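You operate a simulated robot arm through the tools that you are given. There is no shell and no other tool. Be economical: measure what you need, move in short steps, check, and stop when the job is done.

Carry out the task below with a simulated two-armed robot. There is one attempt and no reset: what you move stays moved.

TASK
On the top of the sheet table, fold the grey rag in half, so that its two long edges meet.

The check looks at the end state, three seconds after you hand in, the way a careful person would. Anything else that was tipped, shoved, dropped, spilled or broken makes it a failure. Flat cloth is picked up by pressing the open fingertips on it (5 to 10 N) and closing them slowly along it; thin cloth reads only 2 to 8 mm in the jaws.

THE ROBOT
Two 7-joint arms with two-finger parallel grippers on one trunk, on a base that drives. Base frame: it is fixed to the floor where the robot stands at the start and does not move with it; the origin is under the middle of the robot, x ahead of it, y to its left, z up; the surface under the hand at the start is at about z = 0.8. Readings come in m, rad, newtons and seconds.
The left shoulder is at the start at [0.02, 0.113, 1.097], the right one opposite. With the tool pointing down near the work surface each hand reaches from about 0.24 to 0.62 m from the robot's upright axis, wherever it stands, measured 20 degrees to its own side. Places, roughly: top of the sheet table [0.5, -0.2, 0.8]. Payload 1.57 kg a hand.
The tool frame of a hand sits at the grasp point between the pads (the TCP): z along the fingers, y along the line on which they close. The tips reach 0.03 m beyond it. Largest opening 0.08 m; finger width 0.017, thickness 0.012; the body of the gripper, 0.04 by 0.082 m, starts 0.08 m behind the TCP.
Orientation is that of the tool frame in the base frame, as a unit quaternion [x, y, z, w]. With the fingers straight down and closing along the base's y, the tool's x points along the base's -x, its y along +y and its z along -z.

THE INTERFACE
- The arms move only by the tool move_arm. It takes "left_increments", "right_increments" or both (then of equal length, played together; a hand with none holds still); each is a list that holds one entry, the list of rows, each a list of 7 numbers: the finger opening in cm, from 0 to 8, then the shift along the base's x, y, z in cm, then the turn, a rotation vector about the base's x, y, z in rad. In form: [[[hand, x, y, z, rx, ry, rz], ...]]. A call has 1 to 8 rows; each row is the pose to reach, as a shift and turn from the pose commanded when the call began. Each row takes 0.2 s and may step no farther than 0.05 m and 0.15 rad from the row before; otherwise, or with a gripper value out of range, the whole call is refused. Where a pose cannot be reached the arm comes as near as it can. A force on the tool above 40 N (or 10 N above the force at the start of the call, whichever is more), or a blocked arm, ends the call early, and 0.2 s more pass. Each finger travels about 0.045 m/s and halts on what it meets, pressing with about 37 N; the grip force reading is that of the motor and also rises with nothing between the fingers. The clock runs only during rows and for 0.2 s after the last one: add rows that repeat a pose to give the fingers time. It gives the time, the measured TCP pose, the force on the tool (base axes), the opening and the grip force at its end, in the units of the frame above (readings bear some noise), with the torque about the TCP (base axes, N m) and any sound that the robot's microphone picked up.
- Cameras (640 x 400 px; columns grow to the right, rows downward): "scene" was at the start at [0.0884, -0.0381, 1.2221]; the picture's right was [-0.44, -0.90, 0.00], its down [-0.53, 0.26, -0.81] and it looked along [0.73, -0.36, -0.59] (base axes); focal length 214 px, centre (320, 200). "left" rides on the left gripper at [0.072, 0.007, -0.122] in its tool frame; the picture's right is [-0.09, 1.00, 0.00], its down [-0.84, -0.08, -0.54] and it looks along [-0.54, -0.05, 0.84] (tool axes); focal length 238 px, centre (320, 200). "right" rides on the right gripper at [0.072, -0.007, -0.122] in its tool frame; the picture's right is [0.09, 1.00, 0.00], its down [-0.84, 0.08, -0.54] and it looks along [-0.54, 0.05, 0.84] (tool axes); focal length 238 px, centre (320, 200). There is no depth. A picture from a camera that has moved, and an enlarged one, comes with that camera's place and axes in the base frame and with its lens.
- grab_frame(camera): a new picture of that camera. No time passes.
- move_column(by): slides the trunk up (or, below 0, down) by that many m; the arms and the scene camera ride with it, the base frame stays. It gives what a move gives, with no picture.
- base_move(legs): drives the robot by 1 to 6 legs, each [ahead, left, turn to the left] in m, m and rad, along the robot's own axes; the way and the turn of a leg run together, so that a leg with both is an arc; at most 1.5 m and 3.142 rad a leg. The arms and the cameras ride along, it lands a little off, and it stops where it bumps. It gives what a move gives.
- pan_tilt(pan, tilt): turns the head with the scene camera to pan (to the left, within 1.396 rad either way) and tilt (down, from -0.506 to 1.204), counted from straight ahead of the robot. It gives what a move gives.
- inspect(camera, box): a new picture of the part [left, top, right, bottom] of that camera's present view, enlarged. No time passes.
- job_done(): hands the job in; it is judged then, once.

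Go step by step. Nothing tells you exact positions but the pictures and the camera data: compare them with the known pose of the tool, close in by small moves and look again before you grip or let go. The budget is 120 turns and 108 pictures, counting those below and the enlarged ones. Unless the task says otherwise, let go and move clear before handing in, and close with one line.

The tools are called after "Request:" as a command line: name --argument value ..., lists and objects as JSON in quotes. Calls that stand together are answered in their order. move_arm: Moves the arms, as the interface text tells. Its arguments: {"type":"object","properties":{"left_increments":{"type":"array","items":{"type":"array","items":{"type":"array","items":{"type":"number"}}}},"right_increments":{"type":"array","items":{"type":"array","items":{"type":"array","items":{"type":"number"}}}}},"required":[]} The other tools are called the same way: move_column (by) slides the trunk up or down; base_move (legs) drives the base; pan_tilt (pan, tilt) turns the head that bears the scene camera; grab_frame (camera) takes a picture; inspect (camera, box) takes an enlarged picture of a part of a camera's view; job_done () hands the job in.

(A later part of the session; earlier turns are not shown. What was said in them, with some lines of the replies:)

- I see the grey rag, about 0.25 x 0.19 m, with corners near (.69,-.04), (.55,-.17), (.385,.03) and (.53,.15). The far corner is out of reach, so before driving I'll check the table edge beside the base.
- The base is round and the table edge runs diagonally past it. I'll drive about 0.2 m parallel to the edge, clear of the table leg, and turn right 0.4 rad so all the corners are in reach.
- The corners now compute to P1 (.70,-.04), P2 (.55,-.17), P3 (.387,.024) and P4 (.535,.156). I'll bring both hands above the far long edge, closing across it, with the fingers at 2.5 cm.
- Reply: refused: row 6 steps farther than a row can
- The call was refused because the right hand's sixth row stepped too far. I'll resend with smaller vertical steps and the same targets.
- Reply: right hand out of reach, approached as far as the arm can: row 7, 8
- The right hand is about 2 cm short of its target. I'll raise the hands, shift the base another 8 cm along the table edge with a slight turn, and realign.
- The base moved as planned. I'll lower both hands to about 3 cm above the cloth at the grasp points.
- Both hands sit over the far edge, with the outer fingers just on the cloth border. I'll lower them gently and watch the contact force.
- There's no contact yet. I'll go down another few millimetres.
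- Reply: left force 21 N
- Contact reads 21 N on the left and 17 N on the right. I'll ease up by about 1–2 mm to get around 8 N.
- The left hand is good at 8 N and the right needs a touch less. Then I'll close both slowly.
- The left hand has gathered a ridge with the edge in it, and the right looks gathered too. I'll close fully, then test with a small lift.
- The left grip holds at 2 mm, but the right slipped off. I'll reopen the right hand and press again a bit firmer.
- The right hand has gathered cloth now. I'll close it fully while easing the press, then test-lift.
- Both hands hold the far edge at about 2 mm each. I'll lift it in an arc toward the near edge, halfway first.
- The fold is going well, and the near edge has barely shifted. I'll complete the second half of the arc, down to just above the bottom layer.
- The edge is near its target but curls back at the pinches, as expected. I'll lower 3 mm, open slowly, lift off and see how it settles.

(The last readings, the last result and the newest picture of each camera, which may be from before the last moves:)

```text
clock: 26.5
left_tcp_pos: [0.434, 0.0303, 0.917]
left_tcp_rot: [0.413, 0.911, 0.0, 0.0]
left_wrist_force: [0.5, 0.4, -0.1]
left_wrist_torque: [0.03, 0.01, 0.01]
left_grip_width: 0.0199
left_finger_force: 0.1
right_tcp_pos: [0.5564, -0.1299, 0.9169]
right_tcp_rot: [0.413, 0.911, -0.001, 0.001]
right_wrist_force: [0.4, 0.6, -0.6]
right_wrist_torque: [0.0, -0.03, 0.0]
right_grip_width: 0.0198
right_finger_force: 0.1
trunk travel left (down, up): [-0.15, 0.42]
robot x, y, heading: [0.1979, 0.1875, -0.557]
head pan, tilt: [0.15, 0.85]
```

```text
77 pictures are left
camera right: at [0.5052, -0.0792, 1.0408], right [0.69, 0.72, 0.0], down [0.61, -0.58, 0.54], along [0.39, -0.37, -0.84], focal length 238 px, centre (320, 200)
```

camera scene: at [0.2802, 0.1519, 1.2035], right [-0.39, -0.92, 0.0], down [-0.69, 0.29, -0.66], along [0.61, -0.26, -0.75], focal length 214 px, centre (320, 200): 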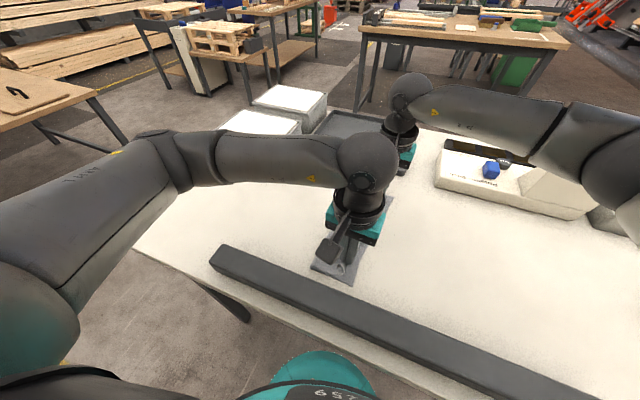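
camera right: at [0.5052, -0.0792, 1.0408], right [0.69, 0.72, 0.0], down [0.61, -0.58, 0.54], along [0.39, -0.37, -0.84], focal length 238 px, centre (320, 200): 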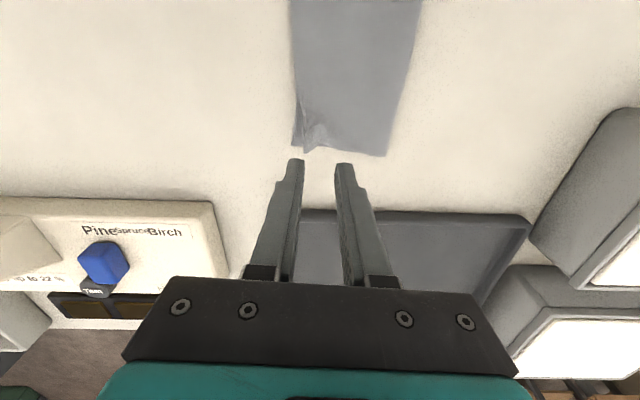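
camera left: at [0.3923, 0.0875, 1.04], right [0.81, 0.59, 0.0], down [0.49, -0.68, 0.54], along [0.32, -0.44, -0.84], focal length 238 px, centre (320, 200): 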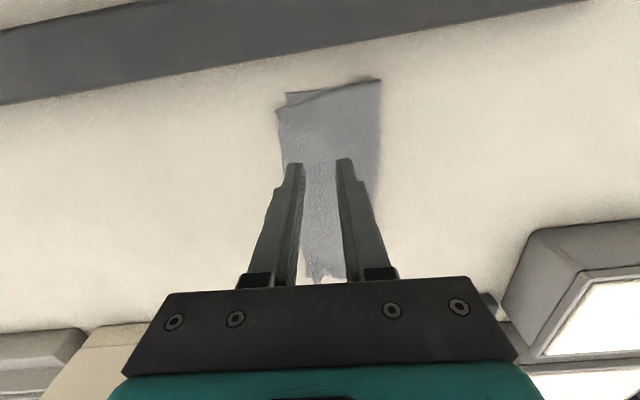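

It sprang open nicely. I'll move both hands clear and look at the fold.

Request:
move_arm --left_increments '[[[2, 0, 0, 4, 0, 0, 0], [2, 2, 3, 6, 0, 0, 0], [2, 4, 6, 7, 0, 0, 0], [2, 6, 9, 8, 0, 0, 0], [2, 7, 12, 8, 0, 0, 0]]]' --right_increments '[[[2, 0, 0, 4, 0, 0, 0], [2, 0, -3, 6, 0, 0, 0], [2, 0, -6, 7, 0, 0, 0], [2, 0, -9, 8, 0, 0, 0], [2, 0, -12, 8, 0, 0, 0]]]'

Request:
inspect --camera "scene" --box '[270, 160, 430, 300]'

Request:
grab_frame --camera "right"

Request:
grab_frame --camera "left"

```text
clock: 27.7
left_tcp_pos: [0.5053, 0.1497, 0.9973]
left_tcp_rot: [0.413, 0.911, -0.001, 0.0]
left_wrist_force: [-0.3, -0.6, 0.4]
left_wrist_torque: [-0.02, 0.02, 0.01]
left_grip_width: 0.0198
left_finger_force: 0.1
right_tcp_pos: [0.5565, -0.2486, 0.9977]
right_tcp_rot: [0.413, 0.911, 0.0, 0.0]
right_wrist_force: [0.7, -0.1, -0.6]
right_wrist_torque: [-0.02, 0.0, -0.01]
right_grip_width: 0.02
right_finger_force: 0.0
trunk travel left (down, up): [-0.15, 0.42]
robot x, y, heading: [0.2008, 0.1892, -0.554]
head pan, tilt: [0.15, 0.85]
```

```text
2.86 times, centred on (350, 230) of scene
camera zoom: at [0.2803, 0.1522, 1.2035], right [-0.39, -0.92, 0.0], down [-0.69, 0.29, -0.66], along [0.61, -0.26, -0.75], focal length 613 px, centre (234, 114)
```

zoom: 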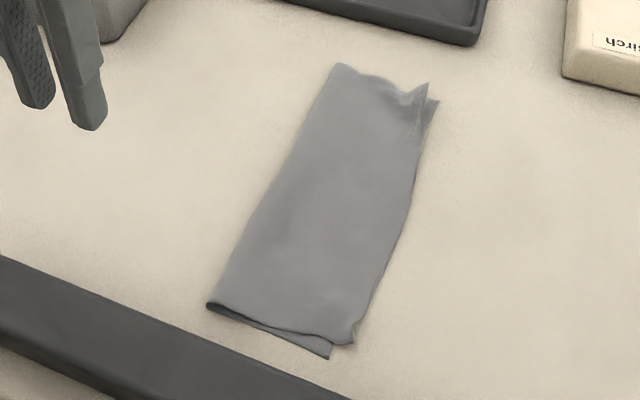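

```text
75 pictures are left
camera right: at [0.5051, -0.1987, 1.1199], right [0.69, 0.73, 0.0], down [0.61, -0.58, 0.54], along [0.39, -0.37, -0.84], focal length 238 px, centre (320, 200)
```

right: 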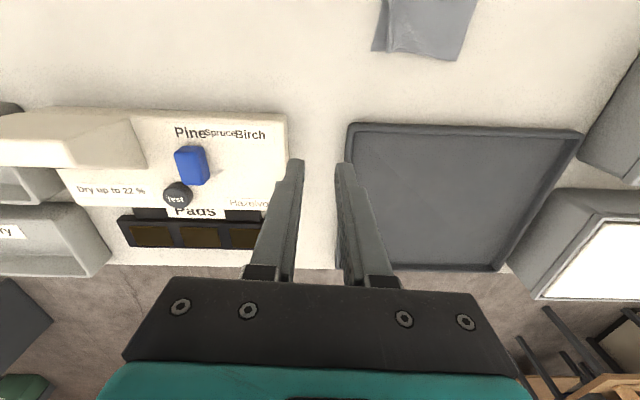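

```text
74 pictures are left
camera left: at [0.4626, 0.207, 1.1206], right [0.81, 0.59, 0.0], down [0.49, -0.68, 0.54], along [0.32, -0.44, -0.84], focal length 238 px, centre (320, 200)
```

left: 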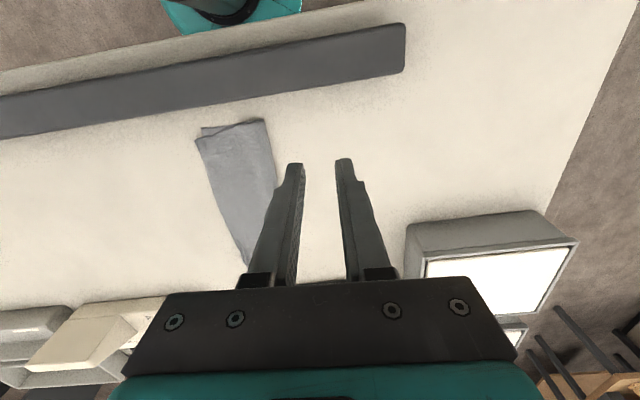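

The fold looks good, with only small wrinkles at the two gripped corners. I'll zoom in to judge how well the edges match.

Request:
inspect --camera "scene" --box '[315, 170, 385, 215]'

Request:
inspect --camera "scene" --box '[315, 225, 395, 290]'

```text
8.89 times, centred on (350, 192) of scene
camera zoom: at [0.2803, 0.1522, 1.2035], right [-0.39, -0.92, 0.0], down [-0.69, 0.29, -0.66], along [0.61, -0.26, -0.75], focal length 1906 px, centre (53, 267)
```

zoom: 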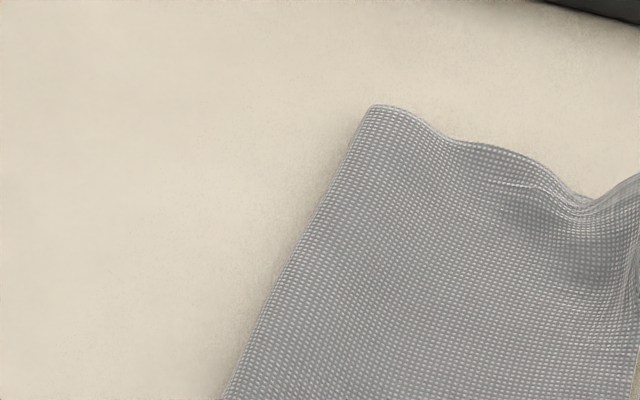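

```text
6.15 times, centred on (355, 258) of scene
camera zoom: at [0.2803, 0.1522, 1.2035], right [-0.39, -0.92, 0.0], down [-0.69, 0.29, -0.66], along [0.61, -0.26, -0.75], focal length 1320 px, centre (105, -154)
```

zoom: 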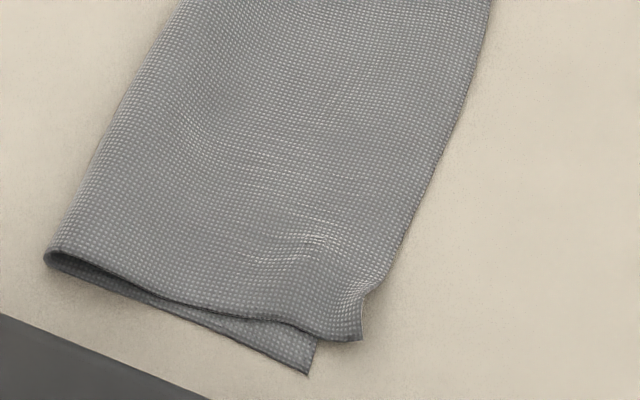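

The top layer is slightly rotated, about 1.2 cm past the edge at the near end and 1.3 cm short at the far end. I'll re-pinch its edge lightly with both hands and realign it.

Request:
move_arm --left_increments '[[[2.5, -2, -3.5, 0, 0, 0, 0], [2.5, -4, -7, -2, 0, 0, 0], [2.5, -6, -10.5, -4, 0, 0, 0], [2.5, -8, -14, -6, 0, 0, 0], [2.5, -8, -14, -9, 0, 0, 0], [2.5, -8, -14, -12, 0, 0, 0], [2.5, -8, -14, -15, 0, 0, 0], [2.5, -8, -14, -15.5, 0, 0, 0]]]' --right_increments '[[[2.5, 0.2, 3, 0, 0, 0, 0], [2.5, 0.5, 6, -2, 0, 0, 0], [2.5, 0.7, 9, -4, 0, 0, 0], [2.5, 0.95, 12.3, -6, 0, 0, 0], [2.5, 0.95, 12.3, -9, 0, 0, 0], [2.5, 0.95, 12.3, -12, 0, 0, 0], [2.5, 0.95, 12.3, -15, 0, 0, 0], [2.5, 0.95, 12.3, -15.5, 0, 0, 0]]]'

Request:
grab_frame --camera "left"

Request:
grab_frame --camera "right"

```text
clock: 29.5
left_tcp_pos: [0.4247, 0.0108, 0.843]
left_tcp_rot: [0.413, 0.911, 0.001, 0.0]
left_wrist_force: [0.4, -0.7, 0.3]
left_wrist_torque: [0.0, -0.02, 0.03]
left_grip_width: 0.0247
left_finger_force: 0.0
right_tcp_pos: [0.5674, -0.125, 0.8432]
right_tcp_rot: [0.414, 0.91, 0.001, 0.001]
right_wrist_force: [-0.9, -0.1, -1.0]
right_wrist_torque: [0.02, 0.01, -0.03]
right_grip_width: 0.025
right_finger_force: 0.0
trunk travel left (down, up): [-0.15, 0.42]
robot x, y, heading: [0.1998, 0.1866, -0.558]
head pan, tilt: [0.15, 0.85]
```

```text
71 pictures are left
camera left: at [0.3827, 0.0672, 0.966], right [0.81, 0.59, 0.0], down [0.49, -0.68, 0.54], along [0.32, -0.44, -0.84], focal length 238 px, centre (320, 200)
```

left: 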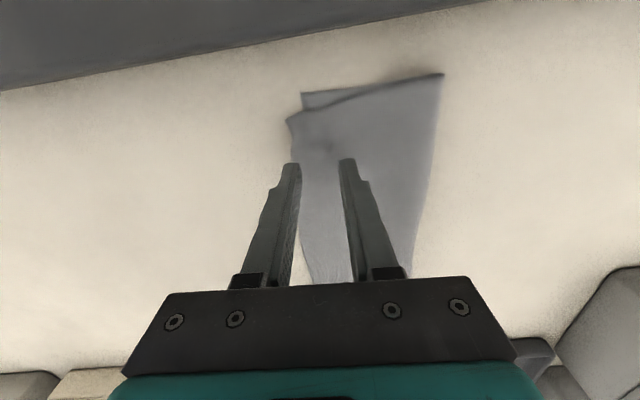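

```text
70 pictures are left
camera right: at [0.5152, -0.0758, 0.9646], right [0.69, 0.72, 0.0], down [0.61, -0.58, 0.54], along [0.39, -0.37, -0.84], focal length 238 px, centre (320, 200)
```

right: 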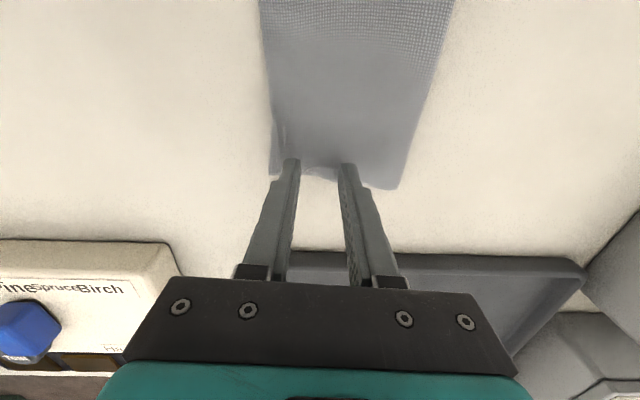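

Both hands are over the top layer's edge. I'll descend to light contact.

Request:
move_arm --left_increments '[[[2.5, 0, 0, -0.5, 0, 0, 0], [2.5, 0, 0, -0.9, 0, 0, 0], [2.5, 0, 0, -1.15, 0, 0, 0], [2.5, 0, 0, -1.15, 0, 0, 0]]]' --right_increments '[[[2.5, 0, 0, -0.5, 0, 0, 0], [2.5, 0, 0, -0.9, 0, 0, 0], [2.5, 0, 0, -1.15, 0, 0, 0], [2.5, 0, 0, -1.15, 0, 0, 0]]]'

```text
clock: 30.5
left_tcp_pos: [0.4258, 0.0091, 0.8322]
left_tcp_rot: [0.413, 0.911, -0.001, 0.001]
left_wrist_force: [1.1, -0.2, 9.4]
left_wrist_torque: [0.06, -0.05, -0.03]
left_grip_width: 0.025
left_finger_force: 0.2
right_tcp_pos: [0.567, -0.126, 0.8323]
right_tcp_rot: [0.414, 0.91, 0.0, 0.002]
right_wrist_force: [-1.0, -0.2, 12.6]
right_wrist_torque: [-0.06, 0.08, -0.02]
right_grip_width: 0.0248
right_finger_force: 0.1
trunk travel left (down, up): [-0.15, 0.42]
robot x, y, heading: [0.1999, 0.1887, -0.553]
head pan, tilt: [0.15, 0.85]
```

Contact is 9–13 N. I'll ease off slightly and close slowly.

Request:
move_arm --left_increments '[[[2.2, 0, 0, 0, 0, 0, 0], [1.9, 0, 0, 0, 0, 0, 0], [1.6, 0, 0, 0, 0, 0, 0], [1.3, 0, 0, 0, 0, 0, 0], [1.0, 0, 0, 0, 0, 0, 0], [0.7, 0, 0, 0, 0, 0, 0]]]' --right_increments '[[[2.2, 0, 0, 0.04, 0, 0, 0], [1.9, 0, 0, 0.04, 0, 0, 0], [1.6, 0, 0, 0.04, 0, 0, 0], [1.3, 0, 0, 0.03, 0, 0, 0], [1.0, 0, 0, 0.02, 0, 0, 0], [0.7, 0, 0, 0.02, 0, 0, 0]]]'

Request:
grab_frame --camera "left"

Request:
grab_frame --camera "right"

```text
clock: 31.9
left_tcp_pos: [0.425, 0.0096, 0.8318]
left_tcp_rot: [0.414, 0.91, -0.001, 0.001]
left_wrist_force: [0.0, -1.7, 15.6]
left_wrist_torque: [-0.02, 0.04, 0.0]
left_grip_width: 0.0048
left_finger_force: 0.0
right_tcp_pos: [0.5656, -0.125, 0.8318]
right_tcp_rot: [0.413, 0.911, 0.0, 0.002]
right_wrist_force: [-0.3, -1.7, 19.6]
right_wrist_torque: [-0.05, 0.04, 0.01]
right_grip_width: 0.008
right_finger_force: 0.7
trunk travel left (down, up): [-0.15, 0.42]
robot x, y, heading: [0.1984, 0.1922, -0.553]
head pan, tilt: [0.15, 0.85]
```

```text
69 pictures are left
camera left: at [0.3815, 0.0675, 0.9551], right [0.81, 0.59, 0.0], down [0.49, -0.68, 0.54], along [0.32, -0.44, -0.84], focal length 238 px, centre (320, 200)
```

left: 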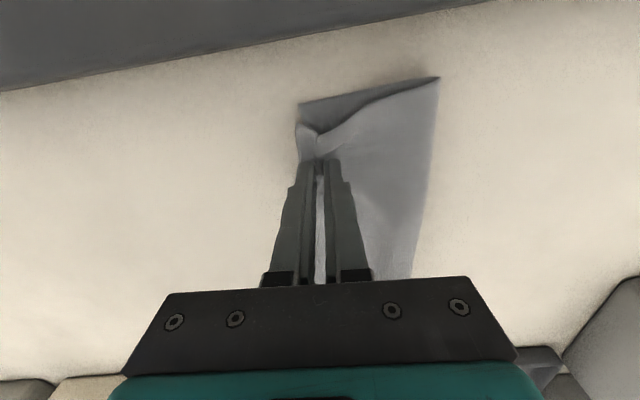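

```text
68 pictures are left
camera right: at [0.5142, -0.0751, 0.9551], right [0.69, 0.72, 0.0], down [0.61, -0.58, 0.54], along [0.4, -0.37, -0.84], focal length 238 px, centre (320, 200)
```

right: 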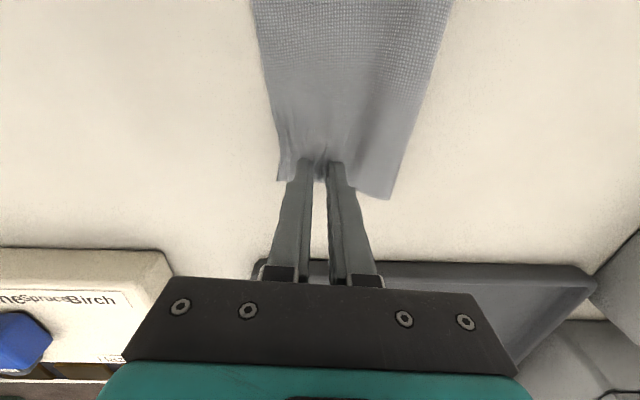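

The top layer bunches while the bottom stays flat. I'll finish closing and lift 1.5 cm.

Request:
move_arm --left_increments '[[[0.4, 0, 0, 0.05, 0, 0, 0], [0, 0, 0, 0.05, 0, 0, 0], [0, 0, 0, 0.05, 0, 0, 0], [0, 0, 0, 0.05, 0, 0, 0], [0, 0, 0, 0.6, 0, 0, 0], [0, 0, 0, 1.2, 0, 0, 0], [0, 0, 0, 1.5, 0, 0, 0]]]' --right_increments '[[[0.4, 0, 0, 0.1, 0, 0, 0], [0, 0, 0, 0.1, 0, 0, 0], [0, 0, 0, 0.1, 0, 0, 0], [0, 0, 0, 0.1, 0, 0, 0], [0, 0, 0, 0.6, 0, 0, 0], [0, 0, 0, 1.2, 0, 0, 0], [0, 0, 0, 1.5, 0, 0, 0]]]'

Request:
grab_frame --camera "left"

Request:
grab_frame --camera "right"

```text
clock: 33.5
left_tcp_pos: [0.4261, 0.0097, 0.8457]
left_tcp_rot: [0.413, 0.911, 0.0, 0.0]
left_wrist_force: [-0.8, -0.5, -0.6]
left_wrist_torque: [0.0, -0.01, 0.02]
left_grip_width: 0.0015
left_finger_force: 23.4
right_tcp_pos: [0.5671, -0.1271, 0.8455]
right_tcp_rot: [0.413, 0.911, 0.0, -0.001]
right_wrist_force: [-0.4, -0.6, -0.7]
right_wrist_torque: [-0.02, 0.04, 0.01]
right_grip_width: 0.002
right_finger_force: 24.0
trunk travel left (down, up): [-0.15, 0.42]
robot x, y, heading: [0.1965, 0.1869, -0.552]
head pan, tilt: [0.15, 0.85]
```

```text
67 pictures are left
camera left: at [0.3829, 0.0672, 0.969], right [0.81, 0.59, 0.0], down [0.49, -0.68, 0.54], along [0.32, -0.44, -0.84], focal length 238 px, centre (320, 200)
```

left: 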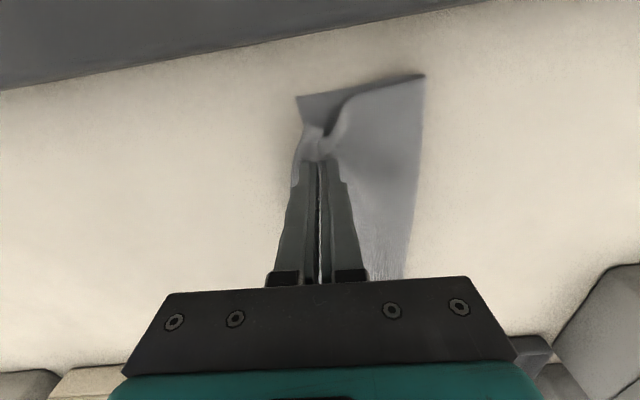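

```text
66 pictures are left
camera right: at [0.5146, -0.0762, 0.9678], right [0.69, 0.72, 0.0], down [0.61, -0.58, 0.54], along [0.39, -0.37, -0.84], focal length 238 px, centre (320, 200)
```

right: 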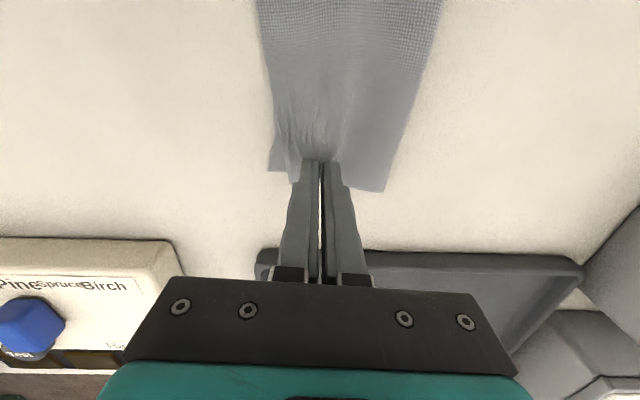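

Only the top layer came up on both sides. I'll shift right by -1.7 cm in x and left by +1.8 cm in y, lower and release.

Request:
move_arm --left_increments '[[[0, 0, 0.8, 0.3, 0, 0, 0], [0, -0.1, 1.8, 0.2, 0, 0, 0], [0, -0.1, 1.8, -0.6, 0, 0, 0], [0, -0.1, 1.8, -1.2, 0, 0, 0], [0.6, -0.1, 1.8, -1.2, 0, 0, 0], [1.2, -0.1, 1.8, -1.1, 0, 0, 0], [2.0, -0.1, 1.8, -0.3, 0, 0, 0], [2.0, -0.1, 1.8, 2.5, 0, 0, 0]]]' --right_increments '[[[0, -0.8, 0, 0.3, 0, 0, 0], [0, -1.75, 0, 0.2, 0, 0, 0], [0, -1.75, 0, -0.6, 0, 0, 0], [0, -1.75, 0, -1.2, 0, 0, 0], [0.6, -1.75, 0, -1.2, 0, 0, 0], [1.2, -1.75, 0, -1.1, 0, 0, 0], [2.0, -1.75, 0, -0.3, 0, 0, 0], [2.0, -1.75, 0, 2.5, 0, 0, 0]]]'

Request:
move_arm --left_increments '[[[2, 0, 0, 4, 0, 0, 0], [2, 0, 0, 8, 0, 0, 0], [2, 2, 3, 10, 0, 0, 0], [2, 4, 6, 11, 0, 0, 0], [2, 6, 9, 12, 0, 0, 0], [2, 7, 12, 12, 0, 0, 0]]]' --right_increments '[[[2, 0, 0, 4, 0, 0, 0], [2, 0, 0, 8, 0, 0, 0], [2, 0, -3, 10, 0, 0, 0], [2, 0, -6, 11, 0, 0, 0], [2, 0, -9, 12, 0, 0, 0], [2, 0, -12, 12, 0, 0, 0]]]'

Request:
inspect --camera "scene" --box '[270, 160, 430, 300]'

Request:
inspect --camera "scene" --box '[315, 225, 395, 290]'

```text
clock: 35.3
left_tcp_pos: [0.4247, 0.027, 0.8718]
left_tcp_rot: [0.413, 0.911, -0.001, 0.0]
left_wrist_force: [-1.0, -0.4, -0.1]
left_wrist_torque: [0.02, 0.02, -0.02]
left_grip_width: 0.0199
left_finger_force: 0.0
right_tcp_pos: [0.5482, -0.1244, 0.8704]
right_tcp_rot: [0.414, 0.91, 0.0, -0.001]
right_wrist_force: [0.7, -1.6, -0.3]
right_wrist_torque: [-0.04, 0.02, 0.02]
right_grip_width: 0.0202
right_finger_force: 0.1
trunk travel left (down, up): [-0.15, 0.42]
robot x, y, heading: [0.1979, 0.1862, -0.55]
head pan, tilt: [0.15, 0.85]
```

```text
clock: 36.7
left_tcp_pos: [0.4963, 0.1479, 0.9912]
left_tcp_rot: [0.413, 0.911, 0.0, 0.0]
left_wrist_force: [-0.3, -0.8, -0.5]
left_wrist_torque: [0.0, 0.01, 0.02]
left_grip_width: 0.0202
left_finger_force: 0.0
right_tcp_pos: [0.5508, -0.2458, 0.9898]
right_tcp_rot: [0.413, 0.911, 0.0, -0.001]
right_wrist_force: [0.9, -0.1, -0.3]
right_wrist_torque: [-0.03, 0.02, -0.01]
right_grip_width: 0.0199
right_finger_force: 0.1
trunk travel left (down, up): [-0.15, 0.42]
robot x, y, heading: [0.1995, 0.1878, -0.556]
head pan, tilt: [0.15, 0.85]
```

```text
2.86 times, centred on (350, 230) of scene
camera zoom: at [0.2803, 0.1522, 1.2035], right [-0.39, -0.92, 0.0], down [-0.69, 0.29, -0.66], along [0.61, -0.26, -0.75], focal length 613 px, centre (234, 114)
```

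zoom: 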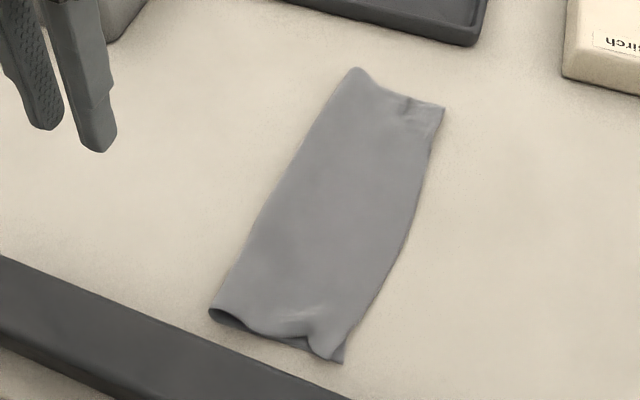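

```text
6.15 times, centred on (355, 258) of scene
camera zoom: at [0.2803, 0.1522, 1.2035], right [-0.39, -0.92, 0.0], down [-0.69, 0.29, -0.66], along [0.61, -0.26, -0.75], focal length 1320 px, centre (105, -154)
```

zoom: 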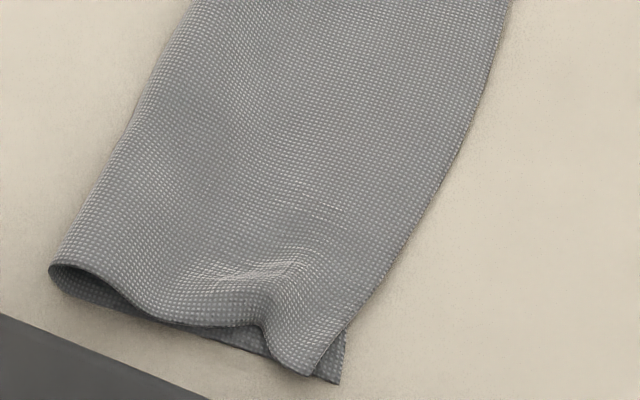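

The corners now match within about 1 cm and the long edges coincide. One last overview before handing in.

Request:
grab_frame --camera "scene"

```text
63 pictures are left
camera scene: at [0.2803, 0.1522, 1.2035], right [-0.39, -0.92, 0.0], down [-0.69, 0.29, -0.66], along [0.61, -0.26, -0.75], focal length 214 px, centre (320, 200)
```

scene: 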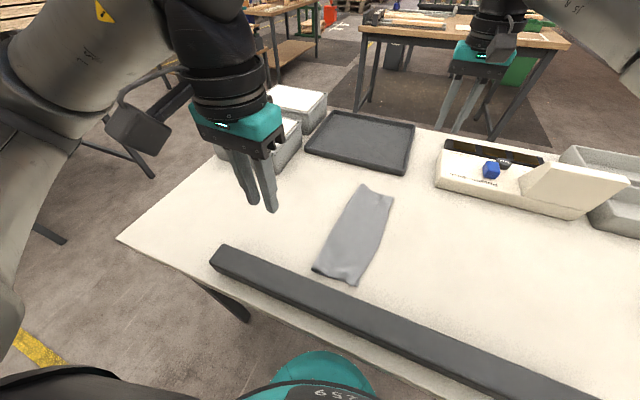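

The rag lies folded in half, both hands are clear, and nothing else has moved. I'm handing in.

Request:
job_done

```text
The job is handed in.
```

I folded the grey rag in half on the sheet table; its two long edges meet, with the corners matching to within about 1 cm, and nothing else was disturbed.
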